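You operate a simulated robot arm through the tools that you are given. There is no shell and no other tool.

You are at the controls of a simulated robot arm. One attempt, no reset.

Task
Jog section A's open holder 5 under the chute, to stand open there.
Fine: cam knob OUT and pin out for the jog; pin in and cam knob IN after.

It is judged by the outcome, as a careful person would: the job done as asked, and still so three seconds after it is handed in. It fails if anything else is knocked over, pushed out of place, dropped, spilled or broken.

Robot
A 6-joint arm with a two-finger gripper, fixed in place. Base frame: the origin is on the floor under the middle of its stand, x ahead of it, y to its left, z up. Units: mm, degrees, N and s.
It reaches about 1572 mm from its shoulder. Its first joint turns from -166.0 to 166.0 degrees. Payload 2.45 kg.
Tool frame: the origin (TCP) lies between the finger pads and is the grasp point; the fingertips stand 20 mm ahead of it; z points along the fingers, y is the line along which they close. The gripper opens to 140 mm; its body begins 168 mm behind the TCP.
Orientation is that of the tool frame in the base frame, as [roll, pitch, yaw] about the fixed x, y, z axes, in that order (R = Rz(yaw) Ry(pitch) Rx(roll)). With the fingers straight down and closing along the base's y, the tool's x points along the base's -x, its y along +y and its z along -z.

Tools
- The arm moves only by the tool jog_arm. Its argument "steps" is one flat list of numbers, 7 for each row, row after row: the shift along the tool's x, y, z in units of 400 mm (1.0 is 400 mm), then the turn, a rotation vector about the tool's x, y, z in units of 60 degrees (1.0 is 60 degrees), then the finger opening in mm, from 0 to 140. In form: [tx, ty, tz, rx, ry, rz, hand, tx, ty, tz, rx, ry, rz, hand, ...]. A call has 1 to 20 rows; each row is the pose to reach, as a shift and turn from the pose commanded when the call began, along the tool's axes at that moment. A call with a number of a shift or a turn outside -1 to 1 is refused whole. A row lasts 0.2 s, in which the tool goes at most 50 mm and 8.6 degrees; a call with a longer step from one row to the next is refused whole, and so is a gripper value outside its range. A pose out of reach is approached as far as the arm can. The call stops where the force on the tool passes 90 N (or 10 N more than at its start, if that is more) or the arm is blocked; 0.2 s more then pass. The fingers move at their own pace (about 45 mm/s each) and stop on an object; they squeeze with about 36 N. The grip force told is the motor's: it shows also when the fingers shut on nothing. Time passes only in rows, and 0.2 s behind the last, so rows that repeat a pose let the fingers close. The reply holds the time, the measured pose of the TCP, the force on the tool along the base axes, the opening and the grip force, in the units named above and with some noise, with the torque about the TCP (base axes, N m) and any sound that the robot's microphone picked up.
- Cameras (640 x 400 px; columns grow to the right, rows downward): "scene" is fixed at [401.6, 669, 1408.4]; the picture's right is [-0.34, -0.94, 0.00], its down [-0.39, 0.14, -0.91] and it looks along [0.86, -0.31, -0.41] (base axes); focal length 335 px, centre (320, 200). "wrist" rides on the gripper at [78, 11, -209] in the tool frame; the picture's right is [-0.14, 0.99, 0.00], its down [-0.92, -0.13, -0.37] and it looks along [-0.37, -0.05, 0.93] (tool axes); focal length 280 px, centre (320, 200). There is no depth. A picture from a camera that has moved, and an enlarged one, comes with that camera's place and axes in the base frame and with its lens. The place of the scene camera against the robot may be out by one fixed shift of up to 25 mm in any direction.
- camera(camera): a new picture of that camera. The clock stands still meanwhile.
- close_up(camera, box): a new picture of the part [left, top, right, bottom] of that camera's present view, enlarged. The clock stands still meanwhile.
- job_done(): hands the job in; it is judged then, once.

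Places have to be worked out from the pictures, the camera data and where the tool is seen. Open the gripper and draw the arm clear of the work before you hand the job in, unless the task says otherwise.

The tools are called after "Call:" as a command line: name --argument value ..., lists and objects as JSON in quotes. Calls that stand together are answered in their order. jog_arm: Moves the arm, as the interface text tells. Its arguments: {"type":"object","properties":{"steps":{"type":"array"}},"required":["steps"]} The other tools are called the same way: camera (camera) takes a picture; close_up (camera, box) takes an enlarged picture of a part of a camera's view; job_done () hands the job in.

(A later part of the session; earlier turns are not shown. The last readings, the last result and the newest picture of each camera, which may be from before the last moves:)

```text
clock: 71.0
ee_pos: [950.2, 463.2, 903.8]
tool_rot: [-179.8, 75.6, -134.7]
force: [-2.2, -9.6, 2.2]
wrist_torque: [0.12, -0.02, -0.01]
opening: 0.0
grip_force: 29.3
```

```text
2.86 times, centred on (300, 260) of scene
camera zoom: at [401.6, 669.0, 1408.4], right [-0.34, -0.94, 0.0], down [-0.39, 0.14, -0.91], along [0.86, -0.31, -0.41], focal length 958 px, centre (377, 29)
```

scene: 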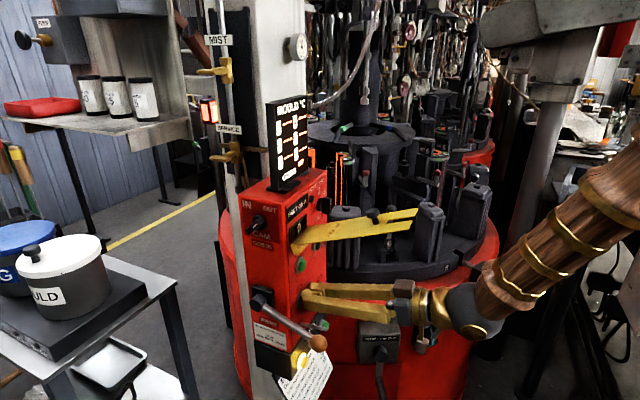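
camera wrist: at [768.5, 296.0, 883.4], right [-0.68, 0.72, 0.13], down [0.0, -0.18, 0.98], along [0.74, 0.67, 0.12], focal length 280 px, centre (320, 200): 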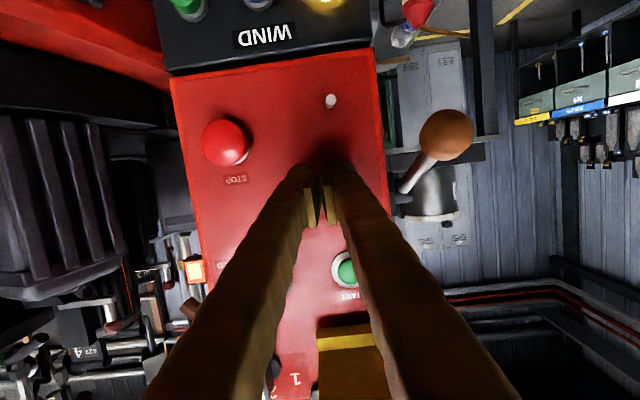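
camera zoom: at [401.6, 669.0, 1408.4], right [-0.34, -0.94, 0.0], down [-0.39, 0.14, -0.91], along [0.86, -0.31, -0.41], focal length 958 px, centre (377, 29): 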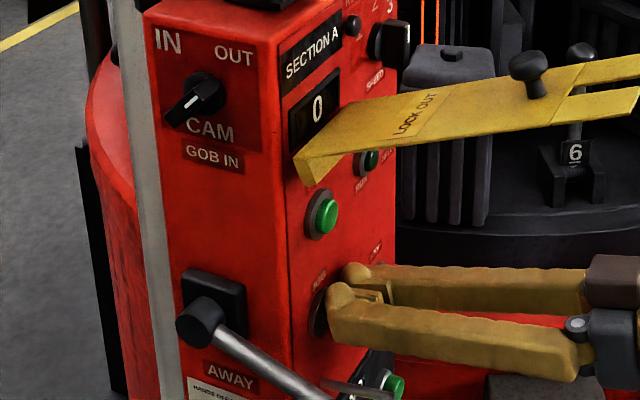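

The table indexed exactly one station (tile 6 at the notch now, holder 5 beside the panel). I release the button and check that the table stands still.

Call:
jog_arm --steps '[0.0058, 0, -0.0217, 0, 0, 0, 0, 0.0097, 0, -0.0362, 0, 0, 0, 0, 0.0097, 0, -0.0362, 0, 0, 0, 0, 0.0097, 0, -0.0362, 0, 0, 0, 0]'

Call:
camera --camera "scene"

Call:
close_up --camera "scene" --box '[420, 230, 520, 310]'

Call:
close_up --camera "scene" --box '[300, 90, 460, 220]'

```text
clock: 72.0
ee_pos: [940.1, 452.6, 903.8]
tool_rot: [-179.7, 75.4, -134.6]
force: [1.0, -0.3, -0.1]
wrist_torque: [0.03, 0.01, -0.03]
opening: 0.2
grip_force: 28.8
```

```text
taken
```

scene: 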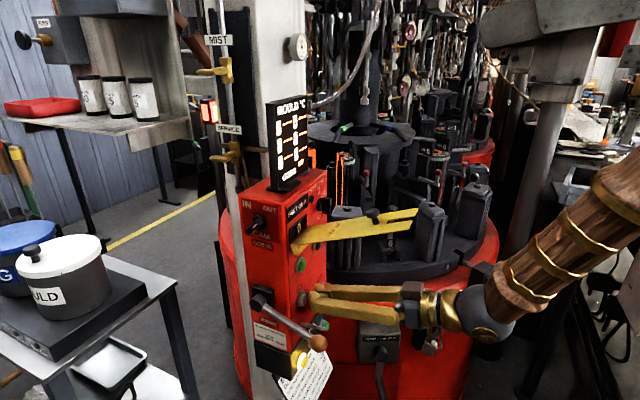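

```text
5.00 times, centred on (470, 270) of scene
camera zoom: at [401.6, 669.0, 1408.4], right [-0.34, -0.94, 0.0], down [-0.39, 0.14, -0.91], along [0.86, -0.31, -0.41], focal length 1676 px, centre (-430, -150)
```

zoom: 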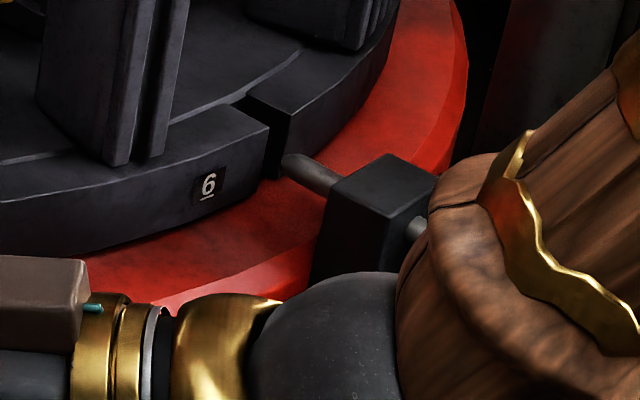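

```text
3.08 times, centred on (380, 155) of scene
camera zoom: at [401.6, 669.0, 1408.4], right [-0.34, -0.94, 0.0], down [-0.39, 0.14, -0.91], along [0.86, -0.31, -0.41], focal length 1031 px, centre (135, 338)
```

zoom: 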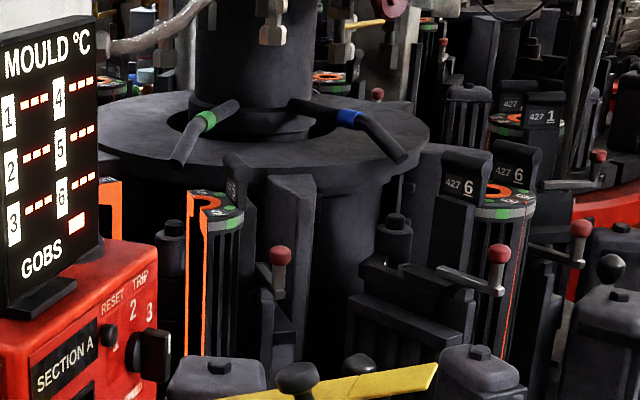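

The table settled exactly on station (tile 6 where tile 5 was). One press = one station; holder 5 needs one more to reach the chute station. I press JOG again, hold about 1.2 s, then release.

Call:
jog_arm --steps '[-0.0048, 0, 0.0181, 0, 0, 0, 0, -0.0097, 0, 0.0362, 0, 0, 0, 0, -0.0097, 0, 0.0362, 0, 0, 0, 0, -0.0097, 0, 0.0362, 0, 0, 0, 0, -0.0097, 0, 0.0362, 0, 0, 0, 0, -0.0097, 0, 0.0362, 0, 0, 0, 0, -0.0097, 0, 0.0362, 0, 0, 0, 0]'

Call:
camera --camera "scene"

Call:
close_up --camera "scene" --box '[420, 230, 520, 310]'

```text
clock: 73.6
ee_pos: [951.1, 463.0, 903.8]
tool_rot: [-179.6, 75.5, -134.8]
force: [-5.6, -8.0, -1.9]
wrist_torque: [0.01, 0.04, 0.05]
opening: 0.3
grip_force: 29.7
heard: click
```

```text
taken
```

scene: 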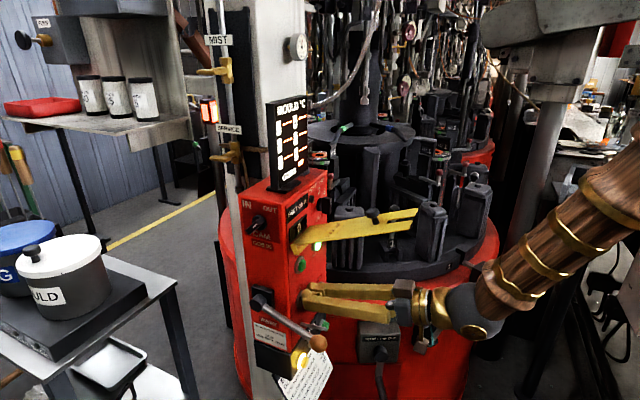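

```text
5.00 times, centred on (470, 270) of scene
camera zoom: at [401.6, 669.0, 1408.4], right [-0.34, -0.94, 0.0], down [-0.39, 0.14, -0.91], along [0.86, -0.31, -0.41], focal length 1676 px, centre (-430, -150)
```

zoom: 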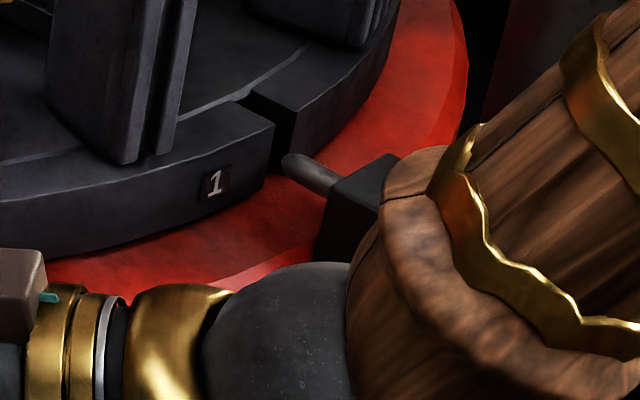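

The table is within about 1° of the next station (tile 1 arriving at the notch, RUN lit). I release the button and let it settle.

Call:
jog_arm --steps '[0.0039, 0, -0.0145, 0, 0, 0, 0, 0.0097, 0, -0.0362, 0, 0, 0, 0, 0.0097, 0, -0.0362, 0, 0, 0, 0, 0.0097, 0, -0.0362, 0, 0, 0, 0]'

Call:
camera --camera "scene"

Call:
close_up --camera "scene" --box '[420, 230, 520, 310]'

Call:
close_up --camera "scene" --box '[240, 100, 400, 230]'

```text
clock: 74.6
ee_pos: [939.8, 452.4, 906.3]
tool_rot: [-179.7, 75.5, -134.7]
force: [0.6, -0.5, -0.8]
wrist_torque: [0.01, -0.03, 0.02]
opening: 0.0
grip_force: 30.1
```

```text
taken
```

scene: 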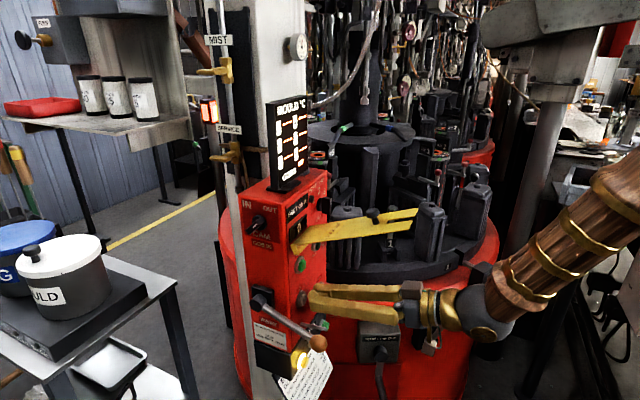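

```text
5.00 times, centred on (470, 270) of scene
camera zoom: at [401.6, 669.0, 1408.4], right [-0.34, -0.94, 0.0], down [-0.39, 0.14, -0.91], along [0.86, -0.31, -0.41], focal length 1676 px, centre (-430, -150)
```

zoom: 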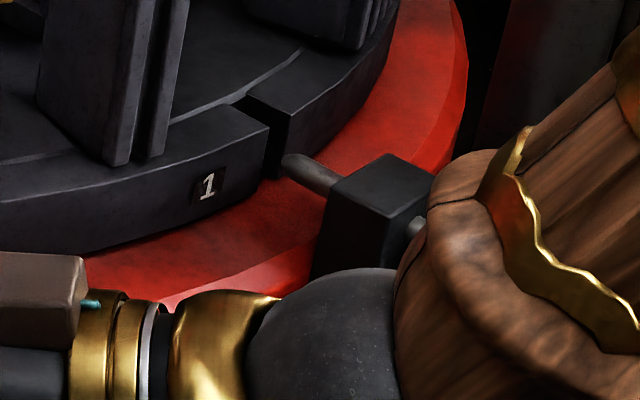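

```text
3.08 times, centred on (320, 165) of scene
camera zoom: at [401.6, 669.0, 1408.4], right [-0.34, -0.94, 0.0], down [-0.39, 0.14, -0.91], along [0.86, -0.31, -0.41], focal length 1031 px, centre (320, 308)
```

zoom: 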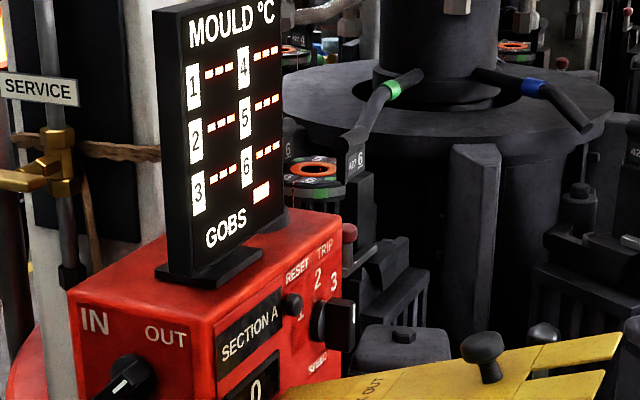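

Table settled exactly: tile 1 at the notch, so holder 5 is now two stations on. I retreat and lift to look at holder 5 and the chute from above.

Call:
jog_arm --steps '[0.026, 0, -0.097, 0, 0, 0, 0, 0.052, 0, -0.193, 0, 0, 0, 0, 0.0776, 0, -0.2898, 0, 0, 0, 0, -0.023, 0, -0.317, 0, 0, 0, 0, -0.124, 0, -0.344, 0, 0, 0, 0, -0.224, 0, -0.371, 0, 0, 0, 0, -0.325, 0, -0.398, 0, 0, 0, 0, -0.425, 0, -0.425, 0, 0, 0, 0, -0.526, 0, -0.452, 0, 0, 0, 0]'

```text
clock: 76.6
ee_pos: [849.8, 362.6, 1128.7]
tool_rot: [178.9, 73.8, -136.3]
force: [-11.7, -9.5, -15.5]
wrist_torque: [-0.06, -0.06, 0.0]
opening: 5.9
grip_force: 29.3
stopped in row 9: the force on the tool passed its limit at 124 N (the readings are from after the stop); the commanded pose is now the measured one
```

Contact: rising here I must have touched the raised lock-out flap from below. I look before moving.

Call:
camera --camera "scene"

Call:
close_up --camera "scene" --box '[270, 150, 450, 290]'

Call:
camera --camera "wrist"

```text
taken
```

scene: 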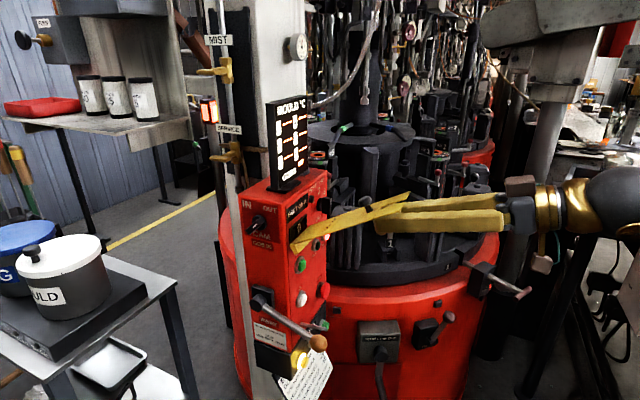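

```text
2.86 times, centred on (360, 220) of scene
camera zoom: at [401.6, 669.0, 1408.4], right [-0.34, -0.94, 0.0], down [-0.39, 0.14, -0.91], along [0.86, -0.31, -0.41], focal length 958 px, centre (206, 143)
```

zoom: 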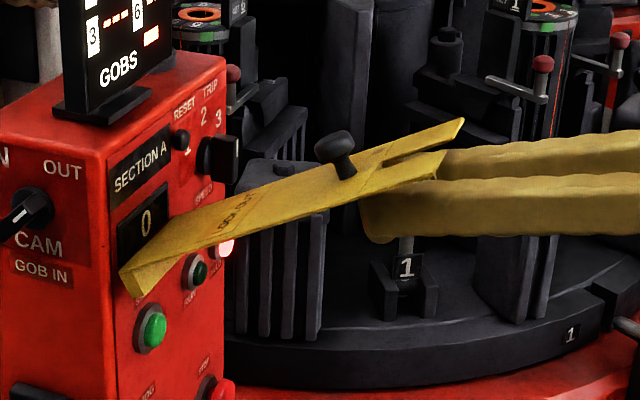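

```text
taken
camera wrist: at [683.4, 214.4, 1111.9], right [-0.67, 0.73, 0.14], down [0.03, -0.16, 0.99], along [0.74, 0.66, 0.09], focal length 280 px, centre (320, 200)
```

wrist: 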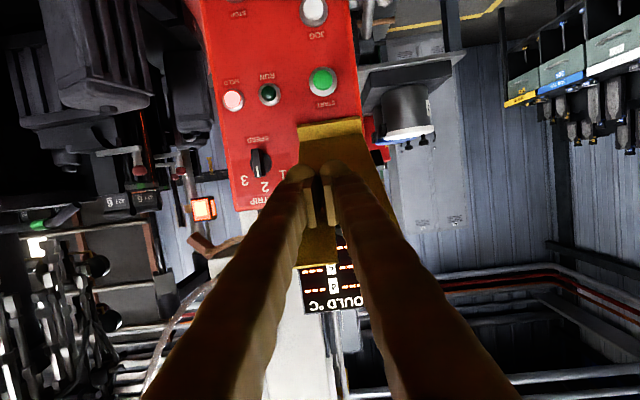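

The fingers lifted the flap slightly. I lower the hand straight down 40 mm and see where the flap comes to rest.

Call:
jog_arm --steps '[0.0241, 0, 0.0065, 0, 0, 0, 0, 0.0483, 0, 0.0129, 0, 0, 0, 0, 0.0966, 0, 0.0259, 0, 0, 0, 0]'

Call:
close_up --camera "scene" --box '[270, 150, 450, 290]'

Call:
camera --camera "wrist"

```text
clock: 77.4
ee_pos: [848.2, 362.5, 1090.0]
tool_rot: [179.0, 74.0, -136.2]
force: [0.3, -0.4, -0.2]
wrist_torque: [0.0, 0.02, 0.0]
opening: 0.0
grip_force: 29.2
```

```text
2.86 times, centred on (360, 220) of scene
camera zoom: at [401.6, 669.0, 1408.4], right [-0.34, -0.94, 0.0], down [-0.39, 0.14, -0.91], along [0.86, -0.31, -0.41], focal length 958 px, centre (206, 143)
```

zoom: 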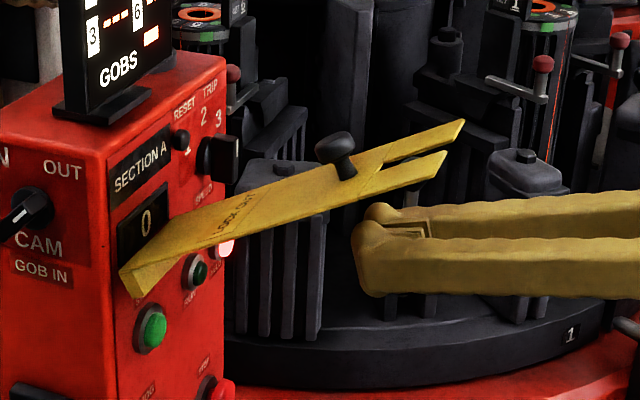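

```text
taken
camera wrist: at [683.4, 214.1, 1072.4], right [-0.67, 0.73, 0.14], down [0.02, -0.16, 0.99], along [0.74, 0.66, 0.09], focal length 280 px, centre (320, 200)
```

wrist: 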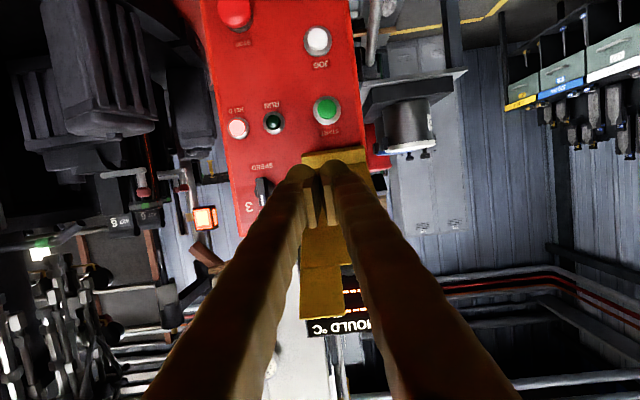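

The flap has a friction hinge and stays about 7–8° higher than before (its tips were near z 1146, now about 1173). I will put it back. First I retreat from under it.

Call:
jog_arm --steps '[0.026, -0.002, -0.09, 0, 0, 0, 0, 0.0515, -0.004, -0.18, 0, 0, 0, 0, 0.077, -0.006, -0.27, 0, 0, 0, 0, 0.103, -0.008, -0.36, 0, 0, 0, 0]'

Call:
camera --camera "wrist"

Call:
close_up --camera "scene" --box '[270, 150, 450, 290]'

```text
clock: 78.4
ee_pos: [744.8, 254.8, 1093.6]
tool_rot: [179.1, 73.9, -136.0]
force: [-0.8, -0.7, -0.3]
wrist_torque: [0.0, -0.02, 0.0]
opening: 0.0
grip_force: 29.6
```

```text
taken
camera wrist: at [578.9, 105.3, 1076.0], right [-0.67, 0.73, 0.14], down [0.02, -0.16, 0.99], along [0.74, 0.67, 0.09], focal length 280 px, centre (320, 200)
```

wrist: 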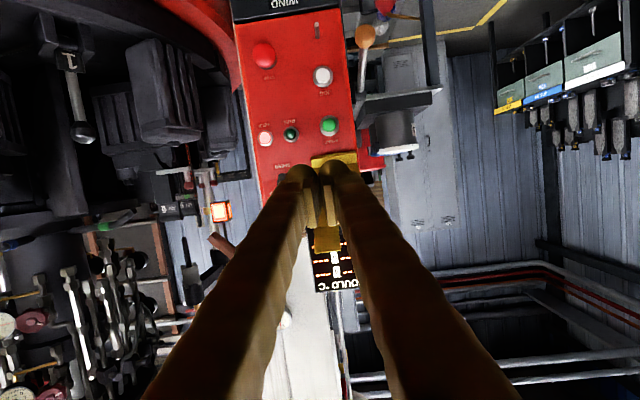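

```text
2.86 times, centred on (360, 220) of scene
camera zoom: at [401.6, 669.0, 1408.4], right [-0.34, -0.94, 0.0], down [-0.39, 0.14, -0.91], along [0.86, -0.31, -0.41], focal length 958 px, centre (206, 143)
```

zoom: 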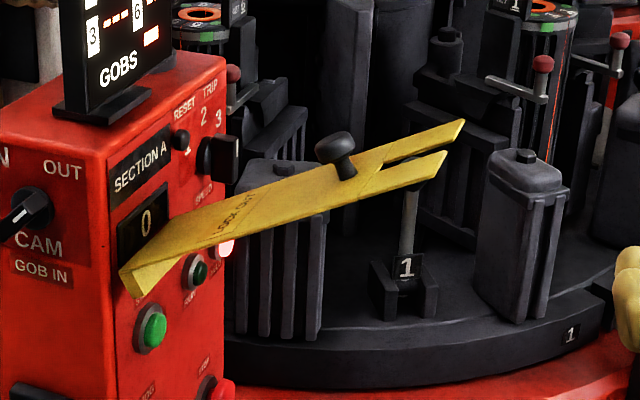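

I go up and bring the hand to fingers-down, clear of the flap, to press it back down from above.

Call:
jog_arm --steps '[-0.06, 0, -0.02, 0, 0.02, 0, 0, -0.13, 0, -0.04, 0, 0.1, 0, 0, -0.2, 0, -0.06, 0, 0.23, 0, 0, -0.27, 0, -0.08, 0, 0.36, 0, 0, -0.33, 0, -0.095, 0, 0.49, 0, 0, -0.39, 0, -0.11, 0, 0.62, 0, 0, -0.43, 0, -0.12, 0, 0.75, 0, 0, -0.43, 0, -0.12, 0, 0.88, 0, 0, -0.43, 0, -0.12, 0, 1, 0, 0]'

```text
clock: 80.4
ee_pos: [746.4, 254.4, 1270.5]
tool_rot: [179.8, 13.8, -135.2]
force: [-0.3, -0.7, 0.5]
wrist_torque: [-0.03, 0.01, -0.04]
opening: 0.0
grip_force: 29.2
```

Call:
jog_arm --steps '[-0.095, 0.017, 0.023, 0, 0.077, 0, 0, -0.19, 0.035, 0.047, 0, 0.153, 0, 0, -0.285, 0.052, 0.07, 0, 0.23, 0, 0, -0.285, 0.052, 0.07, 0, 0.23, 0, 0]'

Call:
camera --camera "wrist"

Call:
camera --camera "scene"

```text
clock: 81.4
ee_pos: [817.3, 354.2, 1272.8]
tool_rot: [179.7, 0.1, -135.3]
force: [-0.4, 1.0, 0.3]
wrist_torque: [0.04, -0.01, -0.02]
opening: 0.1
grip_force: 29.7
```

```text
taken
camera wrist: at [754.0, 305.1, 1481.2], right [-0.6, 0.8, 0.0], down [0.74, 0.56, 0.37], along [0.29, 0.22, -0.93], focal length 280 px, centre (320, 200)
```

wrist: 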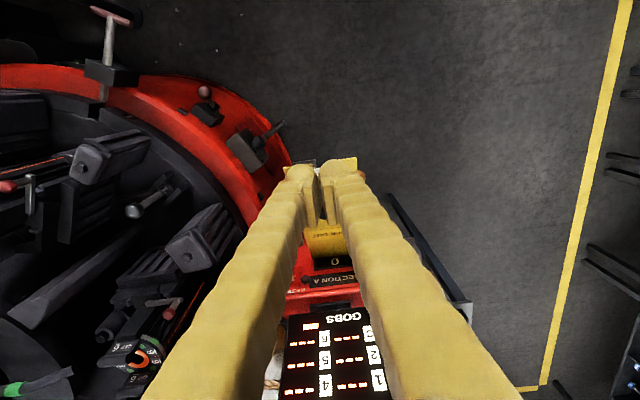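

```text
taken
```

scene: 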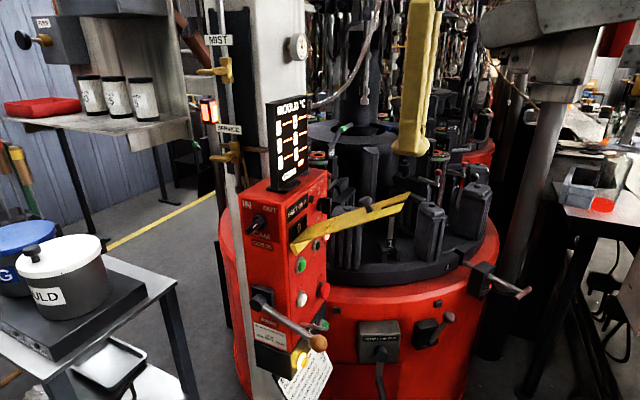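

Hand is over the fork tips. I descend to just above, then push down gently in small steps while comparing with the flap's original picture position (tips at scene (418,208) and (412,220)).

Call:
jog_arm --steps '[0, 0, 0.1, 0, 0, 0, 0, 0, 0, 0.18, 0, 0, 0, 0, 0, 0, 0.21, 0, 0, 0, 0, 0, 0, 0.235, 0, 0, 0, 0]'

Call:
close_up --camera "scene" --box '[270, 150, 450, 290]'

```text
clock: 82.4
ee_pos: [816.1, 353.6, 1175.1]
tool_rot: [179.7, 0.1, -135.3]
force: [1.2, 0.4, -0.1]
wrist_torque: [0.02, -0.01, 0.0]
opening: 0.0
grip_force: 29.8
```

```text
2.86 times, centred on (360, 220) of scene
camera zoom: at [401.6, 669.0, 1408.4], right [-0.34, -0.94, 0.0], down [-0.39, 0.14, -0.91], along [0.86, -0.31, -0.41], focal length 958 px, centre (206, 143)
```

zoom: 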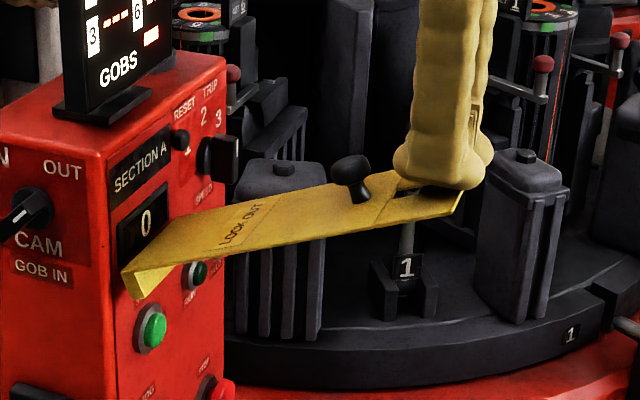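

The flap follows with almost no force; about 7 mm more at the tip to match its original position. I lower 7 mm and compare.

Call:
jog_arm --steps '[0, 0, 0.009, 0, 0, 0, 0, 0, 0, 0.0175, 0, 0, 0, 0, 0, 0, 0.0175, 0, 0, 0, 0]'

Call:
close_up --camera "scene" --box '[270, 150, 450, 290]'

Call:
close_up --camera "scene" --box '[310, 190, 450, 290]'

```text
clock: 83.2
ee_pos: [816.2, 354.0, 1168.7]
tool_rot: [179.7, 0.1, -135.3]
force: [-1.0, -0.6, 0.3]
wrist_torque: [0.04, -0.03, -0.03]
opening: 0.2
grip_force: 29.7
```

```text
2.86 times, centred on (360, 220) of scene
camera zoom: at [401.6, 669.0, 1408.4], right [-0.34, -0.94, 0.0], down [-0.39, 0.14, -0.91], along [0.86, -0.31, -0.41], focal length 958 px, centre (206, 143)
```

zoom: 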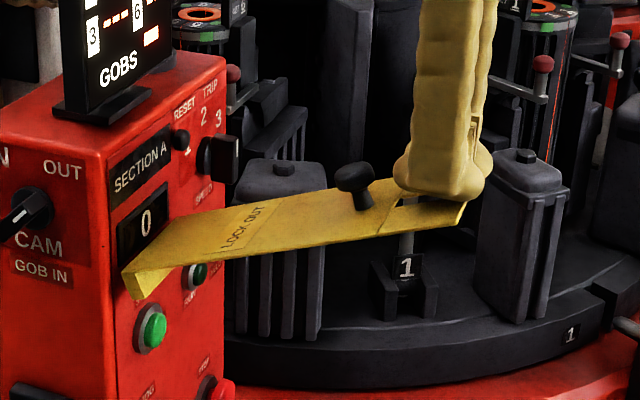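

```text
4.00 times, centred on (380, 240) of scene
camera zoom: at [401.6, 669.0, 1408.4], right [-0.34, -0.94, 0.0], down [-0.39, 0.14, -0.91], along [0.86, -0.31, -0.41], focal length 1341 px, centre (80, 40)
```

zoom: 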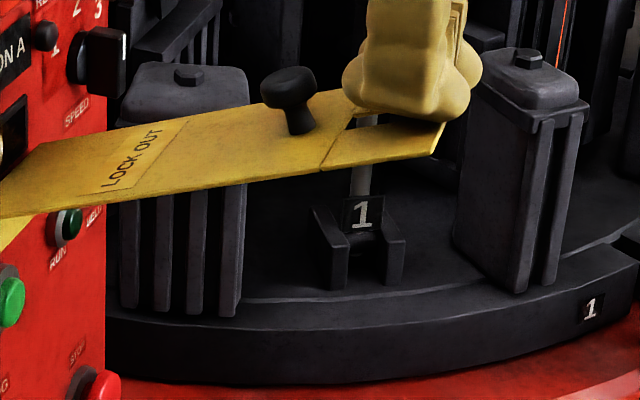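

Nearly matching the original (about 2 mm short). I lower 2 mm more, then lift straight up.

Call:
jog_arm --steps '[0, 0, 0.006, 0, 0, 0, 0, 0, 0, 0.006, 0, 0, 0, 0, 0, 0, -0.05, 0, 0, 0, 0, 0, 0, -0.15, 0, 0, 0, 0, 0, 0, -0.25, 0, 0, 0, 0]'

Call:
close_up --camera "scene" --box '[310, 190, 450, 290]'

Call:
camera --camera "scene"

```text
clock: 84.4
ee_pos: [816.4, 353.5, 1267.1]
tool_rot: [179.7, 0.2, -135.2]
force: [0.1, 0.2, -0.3]
wrist_torque: [0.02, 0.02, 0.03]
opening: 0.0
grip_force: 29.0
```

```text
4.00 times, centred on (380, 240) of scene
camera zoom: at [401.6, 669.0, 1408.4], right [-0.34, -0.94, 0.0], down [-0.39, 0.14, -0.91], along [0.86, -0.31, -0.41], focal length 1341 px, centre (80, 40)
```

zoom: 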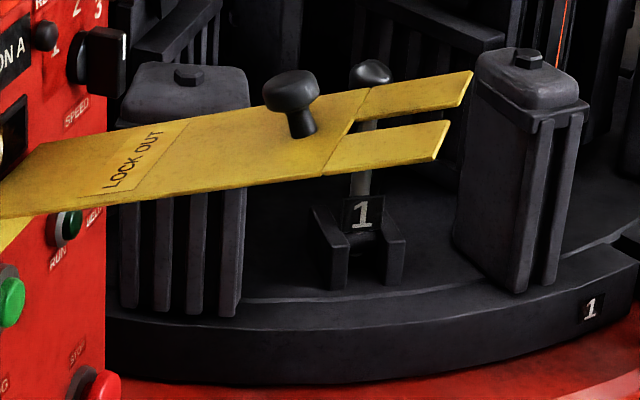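

```text
taken
```

scene: 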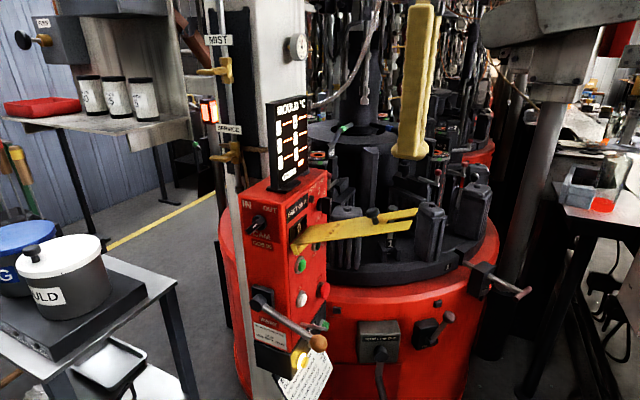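

The flap is back exactly where it was. Now I go up to the earlier viewpoint (817, 107, 1529) to check holder 5 against the chute.

Call:
jog_arm --steps '[0.0546, -0.0547, -0.0819, 0.0205, -0.0923, 0.0494, 40, 0.1091, -0.1094, -0.1638, 0.0409, -0.1845, 0.0988, 80, 0.1637, -0.1641, -0.2456, 0.0614, -0.2768, 0.1481, 120, 0.2183, -0.2188, -0.3275, 0.0819, -0.369, 0.1975, 140, 0.2728, -0.2734, -0.4094, 0.1023, -0.4613, 0.2469, 140, 0.3274, -0.3281, -0.4913, 0.1228, -0.5535, 0.2963, 140, 0.3819, -0.3828, -0.5731, 0.1432, -0.6458, 0.3456, 140, 0.4365, -0.4375, -0.655, 0.1637, -0.738, 0.395, 140, 0.4365, -0.4375, -0.655, 0.1637, -0.738, 0.395, 140]'

Call:
camera --camera "wrist"

Call:
close_up --camera "wrist" --box '[240, 100, 420, 260]'

```text
clock: 86.4
ee_pos: [812.5, 104.4, 1530.5]
tool_rot: [179.5, 44.9, -160.6]
force: [-0.5, -0.1, -1.0]
wrist_torque: [-0.04, 0.0, 0.0]
opening: 139.8
grip_force: 0.1
```

```text
taken
camera wrist: at [619.4, 46.3, 1622.5], right [-0.24, 0.96, 0.1], down [0.41, 0.01, 0.91], along [0.88, 0.26, -0.4], focal length 280 px, centre (320, 200)
```

wrist: 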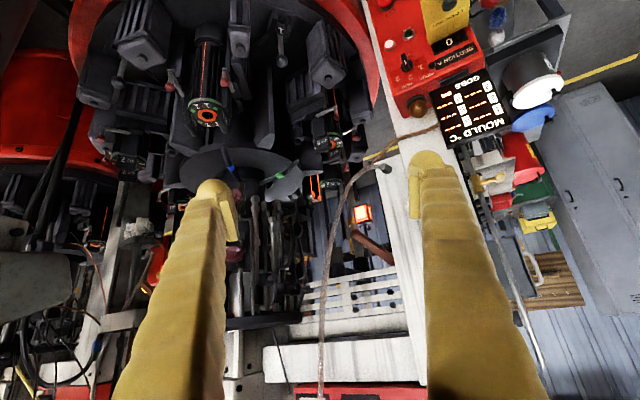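

```text
2.50 times, centred on (330, 180) of wrist
camera zoom: at [619.4, 46.3, 1622.5], right [-0.24, 0.96, 0.1], down [0.41, 0.01, 0.91], along [0.88, 0.26, -0.4], focal length 701 px, centre (295, 250)
```

zoom: 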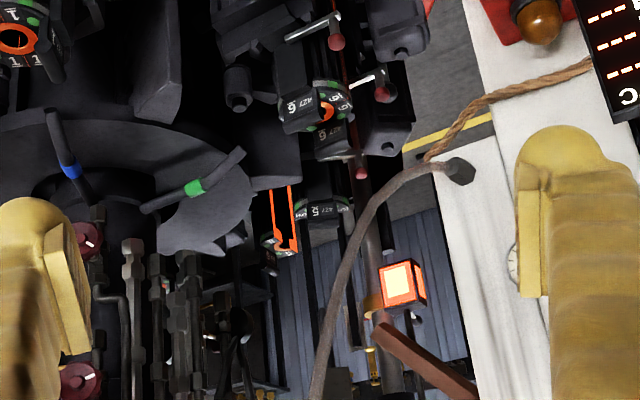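

Holder 5 stands open at the station nearest the chute; computing the chute swung in about its upper end gives a tip at radius ≈358, azimuth ≈77°, matching holder 5's station (76°). Now I go back to the pin, first fingers-down at (800, 0, 1150).

Call:
jog_arm --steps '[0.0839, -0.026, 0.0653, 0.0145, 0.0824, 0.035, 120, 0.1678, -0.052, 0.1307, 0.029, 0.1649, 0.07, 100, 0.2517, -0.078, 0.196, 0.0436, 0.2473, 0.105, 80, 0.3356, -0.104, 0.2613, 0.0581, 0.3298, 0.14, 60, 0.4194, -0.13, 0.3267, 0.0726, 0.4122, 0.175, 40, 0.5033, -0.156, 0.392, 0.0871, 0.4947, 0.21, 40, 0.5872, -0.182, 0.4573, 0.1017, 0.5771, 0.245, 40, 0.6711, -0.208, 0.5227, 0.1162, 0.6596, 0.28, 40, 0.755, -0.234, 0.588, 0.1307, 0.742, 0.315, 40]'

```text
clock: 88.4
ee_pos: [801.2, 2.5, 1150.5]
tool_rot: [179.8, -0.1, 179.8]
force: [-0.8, -0.9, 0.6]
wrist_torque: [-0.02, -0.05, 0.02]
opening: 39.9
grip_force: 0.1
```

Call:
jog_arm --steps '[-0.0246, -0.0258, 0.0542, 0, 0, 0.1333, 36, -0.0492, -0.0517, 0.1083, 0, 0, 0.2667, 36, -0.0738, -0.0775, 0.1625, 0, 0, 0.4, 36, -0.0983, -0.1033, 0.2167, 0, 0, 0.5333, 36, -0.1229, -0.1292, 0.2708, 0, 0, 0.6667, 36, -0.1475, -0.155, 0.325, 0, 0, 0.8, 36]'

Call:
jog_arm --steps '[-0.036, -0.002, 0.05, 0, 0, 0.1145, 36, -0.072, -0.0035, 0.1, 0, 0, 0.229, 36, -0.108, -0.005, 0.15, 0, 0, 0.3435, 36, -0.144, -0.007, 0.2, 0, 0, 0.458, 36, -0.144, -0.007, 0.2, 0, 0, 0.458, 36]'

Call:
camera --camera "wrist"

Call:
close_up --camera "wrist" --box '[250, 120, 410, 240]'

```text
clock: 89.8
ee_pos: [859.0, -60.9, 1020.2]
tool_rot: [179.9, -0.2, 131.8]
force: [-0.6, -0.1, -0.2]
wrist_torque: [0.01, 0.01, 0.03]
opening: 36.2
grip_force: 0.0
```

```text
clock: 91.0
ee_pos: [897.7, -105.5, 940.6]
tool_rot: [180.0, -0.4, 104.4]
force: [-0.2, 0.4, -0.4]
wrist_torque: [0.0, -0.02, 0.0]
opening: 35.9
grip_force: 0.1
```

```text
taken
camera wrist: at [889.3, -27.0, 1149.7], right [0.99, 0.11, 0.0], down [0.1, -0.93, 0.36], along [0.04, -0.36, -0.93], focal length 280 px, centre (320, 200)
```

wrist: 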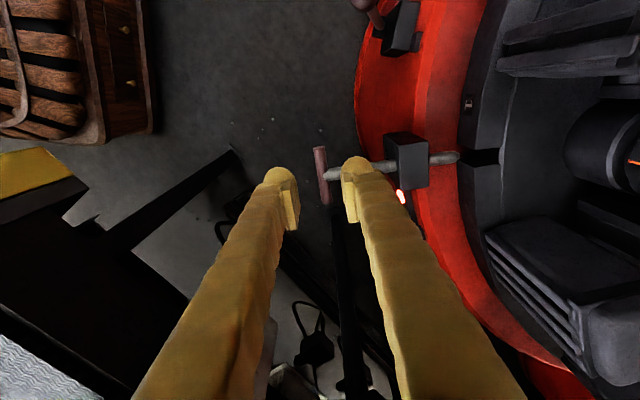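

```text
3.33 times, centred on (330, 180) of wrist
camera zoom: at [889.3, -27.0, 1149.7], right [0.99, 0.11, 0.0], down [0.1, -0.93, 0.36], along [0.04, -0.36, -0.93], focal length 935 px, centre (287, 267)
```

zoom: 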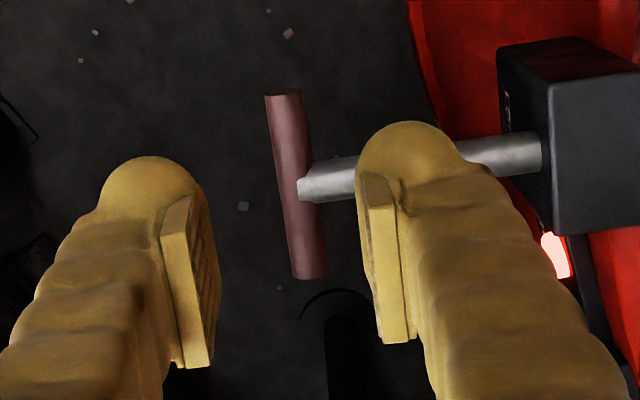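

T-handle lies under the hand. I trim 4 mm toward the rod and descend to grip height.

Call:
jog_arm --steps '[-0.01, -0.002, 0.1, 0, 0, 0, 36, -0.01, -0.002, 0.2, 0, 0, 0, 36, -0.01, -0.002, 0.28, 0, 0, 0, 36, -0.01, -0.002, 0.34, 0, 0, 0, 36, -0.01, -0.002, 0.38, 0, 0, 0, 36, -0.01, -0.002, 0.414, 0, 0, 0, 36, -0.01, -0.002, 0.414, 0, 0, 0, 36]'

Call:
close_up --camera "wrist" --box '[250, 120, 410, 240]'

```text
clock: 92.6
ee_pos: [896.2, -107.0, 772.8]
tool_rot: [-180.0, -0.3, 104.5]
force: [0.4, -0.4, 0.4]
wrist_torque: [-0.01, -0.02, 0.04]
opening: 36.2
grip_force: 0.1
```

```text
3.33 times, centred on (330, 180) of wrist
camera zoom: at [888.5, -29.3, 982.6], right [0.99, 0.11, 0.0], down [0.11, -0.93, 0.36], along [0.04, -0.36, -0.93], focal length 935 px, centre (287, 267)
```

zoom: 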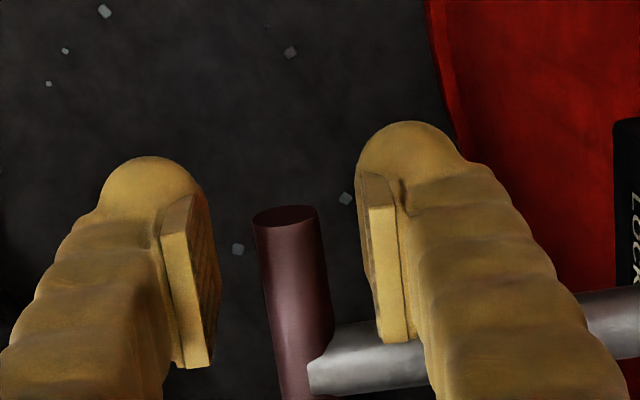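

In place without contact. I close on the T-bar.

Call:
jog_arm --steps '[0, 0, 0, 0, 0, 0, 20, 0, 0, 0, 0, 0, 0, 5, 0, 0, 0, 0, 0, 0, 0, 0, 0, 0, 0, 0, 0, 0]'

```text
clock: 93.6
ee_pos: [897.1, -106.3, 773.9]
tool_rot: [-180.0, -0.4, 104.4]
force: [15.1, 2.4, -6.0]
wrist_torque: [-0.01, -0.05, 0.65]
opening: 11.7
grip_force: 38.7
```

Gripped. I push the pin inward along the rod, 36 mm.

Call:
jog_arm --steps '[0, 0.02, 0, 0, 0, 0, 0, 0, 0.04, 0, 0, 0, 0, 0, 0, 0.06, 0, 0, 0, 0, 0, 0, 0.08, 0, 0, 0, 0, 0, 0, 0.09, 0, 0, 0, 0, 0]'

Call:
camera --camera "wrist"

Call:
close_up --camera "scene" --box '[440, 220, 550, 320]'

```text
clock: 94.8
ee_pos: [930.5, -99.2, 773.7]
tool_rot: [180.0, -0.3, 104.4]
force: [6.6, -15.5, -10.3]
wrist_torque: [-0.18, -0.09, 0.63]
opening: 11.8
grip_force: 38.4
```

```text
taken
camera wrist: at [921.7, -20.3, 982.7], right [0.99, 0.11, 0.0], down [0.11, -0.93, 0.36], along [0.04, -0.36, -0.93], focal length 280 px, centre (320, 200)
```

wrist: 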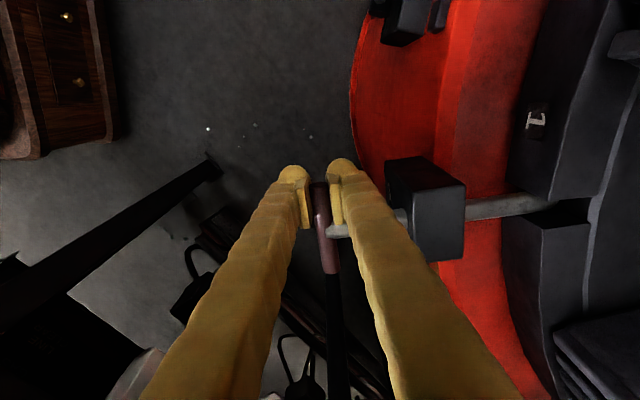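

```text
4.00 times, centred on (495, 270) of scene
camera zoom: at [401.6, 669.0, 1408.4], right [-0.34, -0.94, 0.0], down [-0.39, 0.14, -0.91], along [0.86, -0.31, -0.41], focal length 1341 px, centre (-380, -80)
```

zoom: 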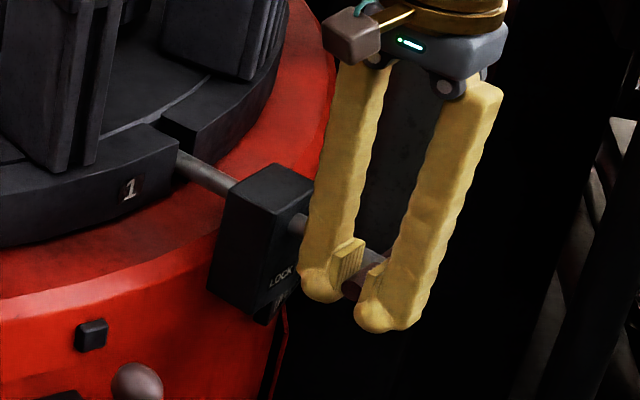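

The pin is back in the notch at its original depth. I press 3 mm further to seat it, then relax, release, and check the lamp.

Call:
jog_arm --steps '[0, 0.0075, 0, 0, 0, 0, 0, 0, 0.0075, 0, 0, 0, 0, 0]'

Call:
jog_arm --steps '[0, -0.004, 0, 0, 0, 0, 0, 0, -0.004, 0, 0, 0, 0, 20, 0, -0.004, 0, 0, 0, 0, 36, 0, -0.004, 0, 0, 0, 0, 36]'

Call:
camera --camera "wrist"

```text
clock: 95.4
ee_pos: [931.8, -97.9, 773.0]
tool_rot: [-179.8, -0.3, 104.4]
force: [-24.0, -21.7, -3.8]
wrist_torque: [-0.11, 0.09, 0.54]
opening: 11.5
grip_force: 38.8
```

```text
clock: 96.4
ee_pos: [931.7, -97.3, 774.1]
tool_rot: [-180.0, -0.3, 104.5]
force: [0.1, 0.0, -0.3]
wrist_torque: [0.0, -0.02, 0.0]
opening: 36.1
grip_force: 0.0
```

```text
taken
camera wrist: at [923.2, -19.5, 983.7], right [0.99, 0.11, 0.0], down [0.11, -0.93, 0.36], along [0.04, -0.36, -0.93], focal length 280 px, centre (320, 200)
```

wrist: 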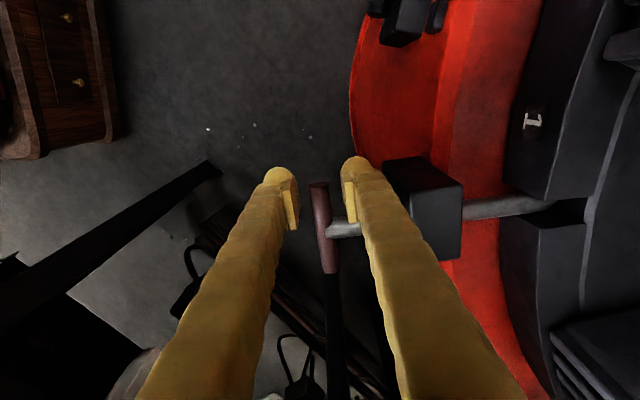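

Seated (it pushed back against a stop). I lift straight up and check the lamp.

Call:
jog_arm --steps '[0.005, 0, -0.08, 0, 0, 0, 36, 0.005, 0, -0.18, 0, 0, 0, 40, 0.005, 0, -0.3, 0, 0, 0, 40, 0.005, 0, -0.42, 0, 0, 0, 40]'

Call:
close_up --camera "scene" --box '[440, 220, 550, 320]'

Call:
camera --camera "wrist"

```text
clock: 97.4
ee_pos: [931.6, -97.4, 939.4]
tool_rot: [-180.0, -0.3, 104.4]
force: [-0.4, -0.7, -1.1]
wrist_torque: [0.0, -0.03, -0.03]
opening: 39.8
grip_force: 0.0
```

```text
4.00 times, centred on (495, 270) of scene
camera zoom: at [401.6, 669.0, 1408.4], right [-0.34, -0.94, 0.0], down [-0.39, 0.14, -0.91], along [0.86, -0.31, -0.41], focal length 1341 px, centre (-380, -80)
```

zoom: 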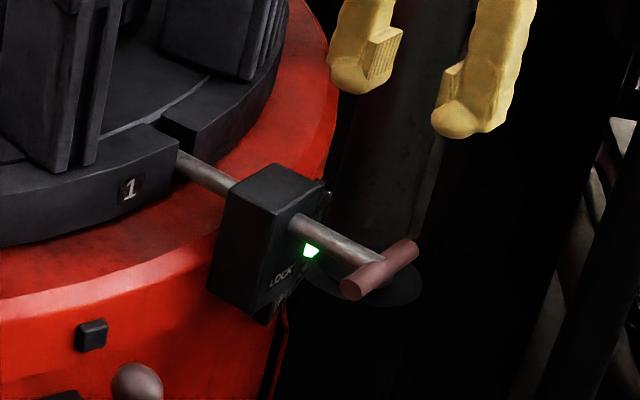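

```text
taken
camera wrist: at [923.7, -19.8, 1148.2], right [0.99, 0.11, 0.0], down [0.11, -0.93, 0.36], along [0.04, -0.36, -0.93], focal length 280 px, centre (320, 200)
```

wrist: 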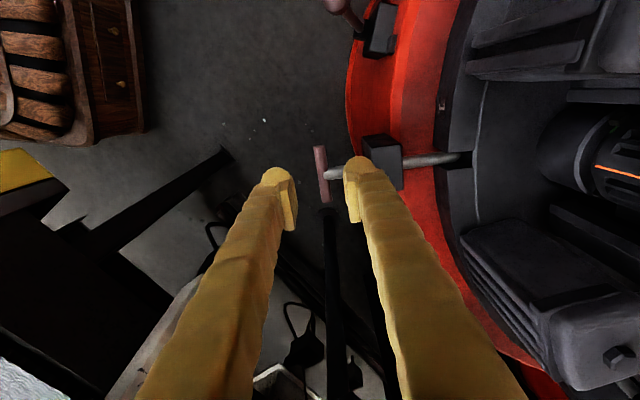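

SAFE lamp green: pin is in. Now I head back for the cam knob, first to (700, 100, 1150).

Call:
jog_arm --steps '[0.0779, -0.0546, -0.0656, 0, 0, -0.125, 50, 0.1558, -0.1093, -0.1313, 0, 0, -0.25, 60, 0.2336, -0.1639, -0.1969, 0, 0, -0.375, 70, 0.3115, -0.2185, -0.2625, 0, 0, -0.5, 70, 0.3894, -0.2731, -0.3281, 0, 0, -0.625, 70, 0.4673, -0.3278, -0.3938, 0, 0, -0.75, 70, 0.5451, -0.3824, -0.4594, 0, 0, -0.875, 70, 0.623, -0.437, -0.525, 0, 0, -1, 70]'

```text
clock: 99.2
ee_pos: [704.1, 100.6, 1154.7]
tool_rot: [179.7, -0.2, 164.5]
force: [0.1, -0.7, -0.3]
wrist_torque: [-0.01, 0.05, -0.01]
opening: 69.6
grip_force: 0.1
```

Call:
jog_arm --steps '[0.0318, 0.1064, -0.0256, 0, 0, 0.0546, 70, 0.0637, 0.2129, -0.0511, 0, 0, 0.1093, 70, 0.0955, 0.3193, -0.0767, 0, 0, 0.1639, 70, 0.1273, 0.4258, -0.1022, 0, 0, 0.2185, 70, 0.1592, 0.5322, -0.1278, 0, 0, 0.2732, 70, 0.191, 0.6387, -0.1533, 0, 0, 0.3278, 70, 0.2228, 0.7451, -0.1789, 0, 0, 0.3824, 70, 0.2547, 0.8516, -0.2044, 0, 0, 0.4371, 70, 0.2865, 0.958, -0.23, 0, 0, 0.4917, 70]'

```text
clock: 101.2
ee_pos: [695.4, 498.5, 1245.3]
tool_rot: [179.8, -0.2, 134.8]
force: [-0.3, -0.8, 0.2]
wrist_torque: [0.04, -0.07, -0.01]
opening: 69.7
grip_force: 0.2
```

Call:
jog_arm --steps '[0.016, 0.064, 0.022, 0, -0.125, 0, 70, 0.032, 0.128, 0.0446, 0, -0.25, 0, 70, 0.048, 0.192, 0.067, 0, -0.375, 0, 70, 0.0645, 0.2565, 0.089, 0, -0.5, 0, 70, 0.0806, 0.3206, 0.1116, 0, -0.625, 0, 70, 0.097, 0.385, 0.134, 0, -0.75, 0, 70, 0.113, 0.449, 0.156, 0, -0.875, 0, 70, 0.129, 0.513, 0.1785, 0, -1, 0, 70, 0.129, 0.513, 0.1785, 0, -1, 0, 70]'

Call:
close_up --camera "wrist" --box '[270, 110, 420, 260]'

```text
clock: 103.2
ee_pos: [801.9, 683.2, 1176.4]
tool_rot: [179.8, 59.8, 134.7]
force: [0.6, -0.4, -0.6]
wrist_torque: [0.04, -0.01, -0.02]
opening: 69.8
grip_force: 0.1
```

```text
2.67 times, centred on (345, 185) of wrist
camera zoom: at [654.3, 846.8, 1213.6], right [0.75, 0.65, 0.12], down [0.01, -0.19, 0.98], along [0.66, -0.73, -0.15], focal length 748 px, centre (253, 240)
```

zoom: 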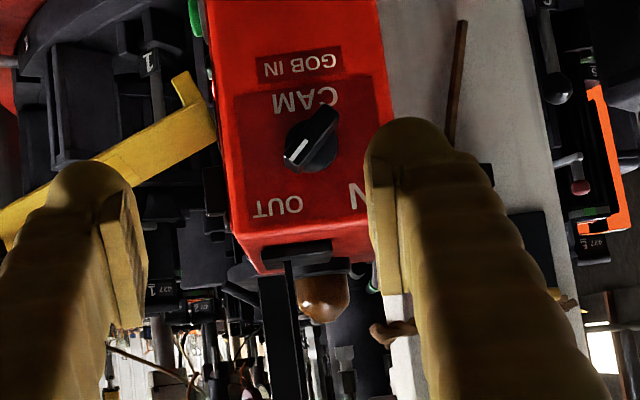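

The knob still points to OUT, and holder 5's open mould is visible past the column. I turn the hand back to the orientation in which I released the knob, about 80 mm in front of it.

Call:
jog_arm --steps '[0.0064, 0, 0.0387, -0.0569, -0.0559, 0.091, 70, 0.0129, 0, 0.0774, -0.1138, -0.1118, 0.182, 70, 0.0193, 0, 0.1161, -0.1707, -0.1677, 0.273, 70, 0.0257, 0, 0.1549, -0.2276, -0.2236, 0.364, 70, 0.0321, 0, 0.1936, -0.2845, -0.2795, 0.455, 70, 0.0386, 0, 0.2323, -0.3414, -0.3354, 0.546, 70, 0.045, 0, 0.271, -0.3983, -0.3913, 0.637, 70, 0.045, 0, 0.271, -0.3983, -0.3913, 0.637, 70]'

Call:
camera --camera "wrist"

Call:
close_up --camera "wrist" --box '[250, 110, 400, 230]'

```text
clock: 105.0
ee_pos: [863.4, 622.0, 1103.7]
tool_rot: [90.0, 46.7, 58.6]
force: [-0.4, -0.5, 0.1]
wrist_torque: [0.0, -0.02, 0.02]
opening: 70.2
grip_force: 0.1
```

```text
taken
camera wrist: at [716.9, 783.5, 1054.1], right [0.33, 0.54, 0.78], down [-0.69, -0.42, 0.58], along [0.64, -0.73, 0.23], focal length 280 px, centre (320, 200)
```

wrist: 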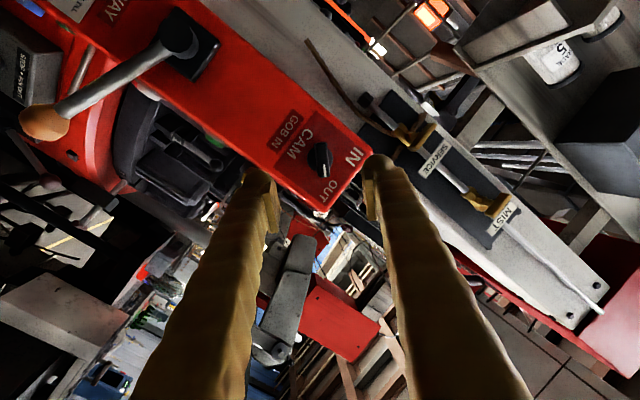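

```text
3.33 times, centred on (325, 170) of wrist
camera zoom: at [716.9, 783.5, 1054.1], right [0.33, 0.54, 0.78], down [-0.69, -0.42, 0.58], along [0.64, -0.73, 0.23], focal length 935 px, centre (303, 300)
```

zoom: 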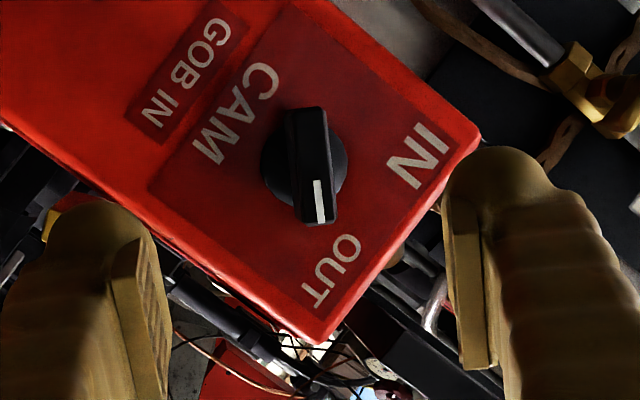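

The knob is between the fingers and well aligned. I trim (5 mm along x, 2.5 mm along y) and advance 60 mm, then check.

Call:
jog_arm --steps '[0.004, 0.002, 0.05, 0, 0, 0, 70, 0.008, 0.004, 0.1, 0, 0, 0, 70, 0.0125, 0.006, 0.15, 0, 0, 0, 70, 0.0125, 0.006, 0.15, 0, 0, 0, 70]'

Call:
close_up --camera "wrist" --box '[250, 110, 400, 230]'

```text
clock: 106.0
ee_pos: [918.0, 597.4, 1103.2]
tool_rot: [90.0, 46.8, 58.5]
force: [-0.2, -0.5, 0.5]
wrist_torque: [0.03, 0.0, -0.01]
opening: 70.3
grip_force: 0.0
```

```text
3.33 times, centred on (325, 170) of wrist
camera zoom: at [771.4, 758.6, 1052.5], right [0.33, 0.54, 0.78], down [-0.69, -0.42, 0.58], along [0.64, -0.73, 0.23], focal length 935 px, centre (303, 300)
```

zoom: 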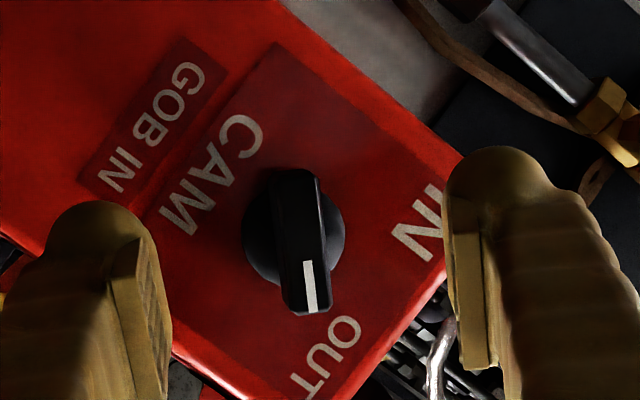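

Good. I advance the last 19 mm and close on the bar.

Call:
jog_arm --steps '[0.002, -0.002, 0.024, 0, 0, 0, 70, 0.003, -0.0025, 0.0475, 0, 0, 0, 70, 0.003, -0.0025, 0.0475, 0, 0, 0, 70]'

Call:
jog_arm --steps '[0, 0, 0, 0, 0, 0, 40, 0, 0, 0, 0, 0, 0, 20, 0, 0, 0, 0, 0, 0, 0, 0, 0, 0, 0, 0, 0, 0, 0, 0, 0, 0, 0, 0, 0]'

Call:
close_up --camera "wrist" --box '[250, 110, 400, 230]'

```text
clock: 106.8
ee_pos: [930.9, 586.1, 1101.3]
tool_rot: [89.9, 46.7, 58.7]
force: [-0.3, 0.8, -0.7]
wrist_torque: [0.01, 0.01, 0.04]
opening: 69.9
grip_force: 0.0
```

```text
clock: 108.0
ee_pos: [932.5, 586.8, 1102.0]
tool_rot: [90.0, 46.8, 58.5]
force: [25.5, 19.3, 14.2]
wrist_torque: [0.1, -0.02, 0.28]
opening: 11.7
grip_force: 35.2
```

```text
3.33 times, centred on (325, 170) of wrist
camera zoom: at [786.7, 748.9, 1052.4], right [0.33, 0.54, 0.78], down [-0.69, -0.43, 0.58], along [0.64, -0.73, 0.23], focal length 935 px, centre (303, 300)
```

zoom: 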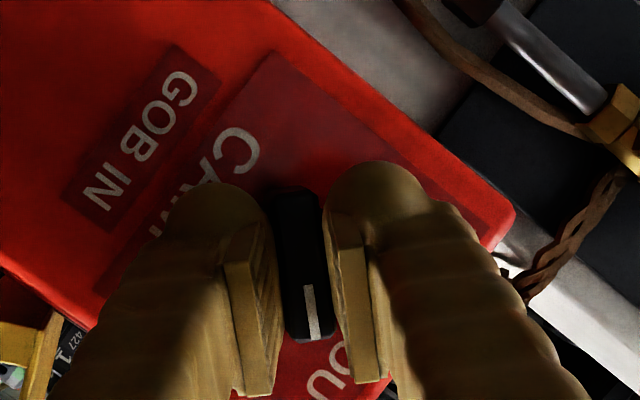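

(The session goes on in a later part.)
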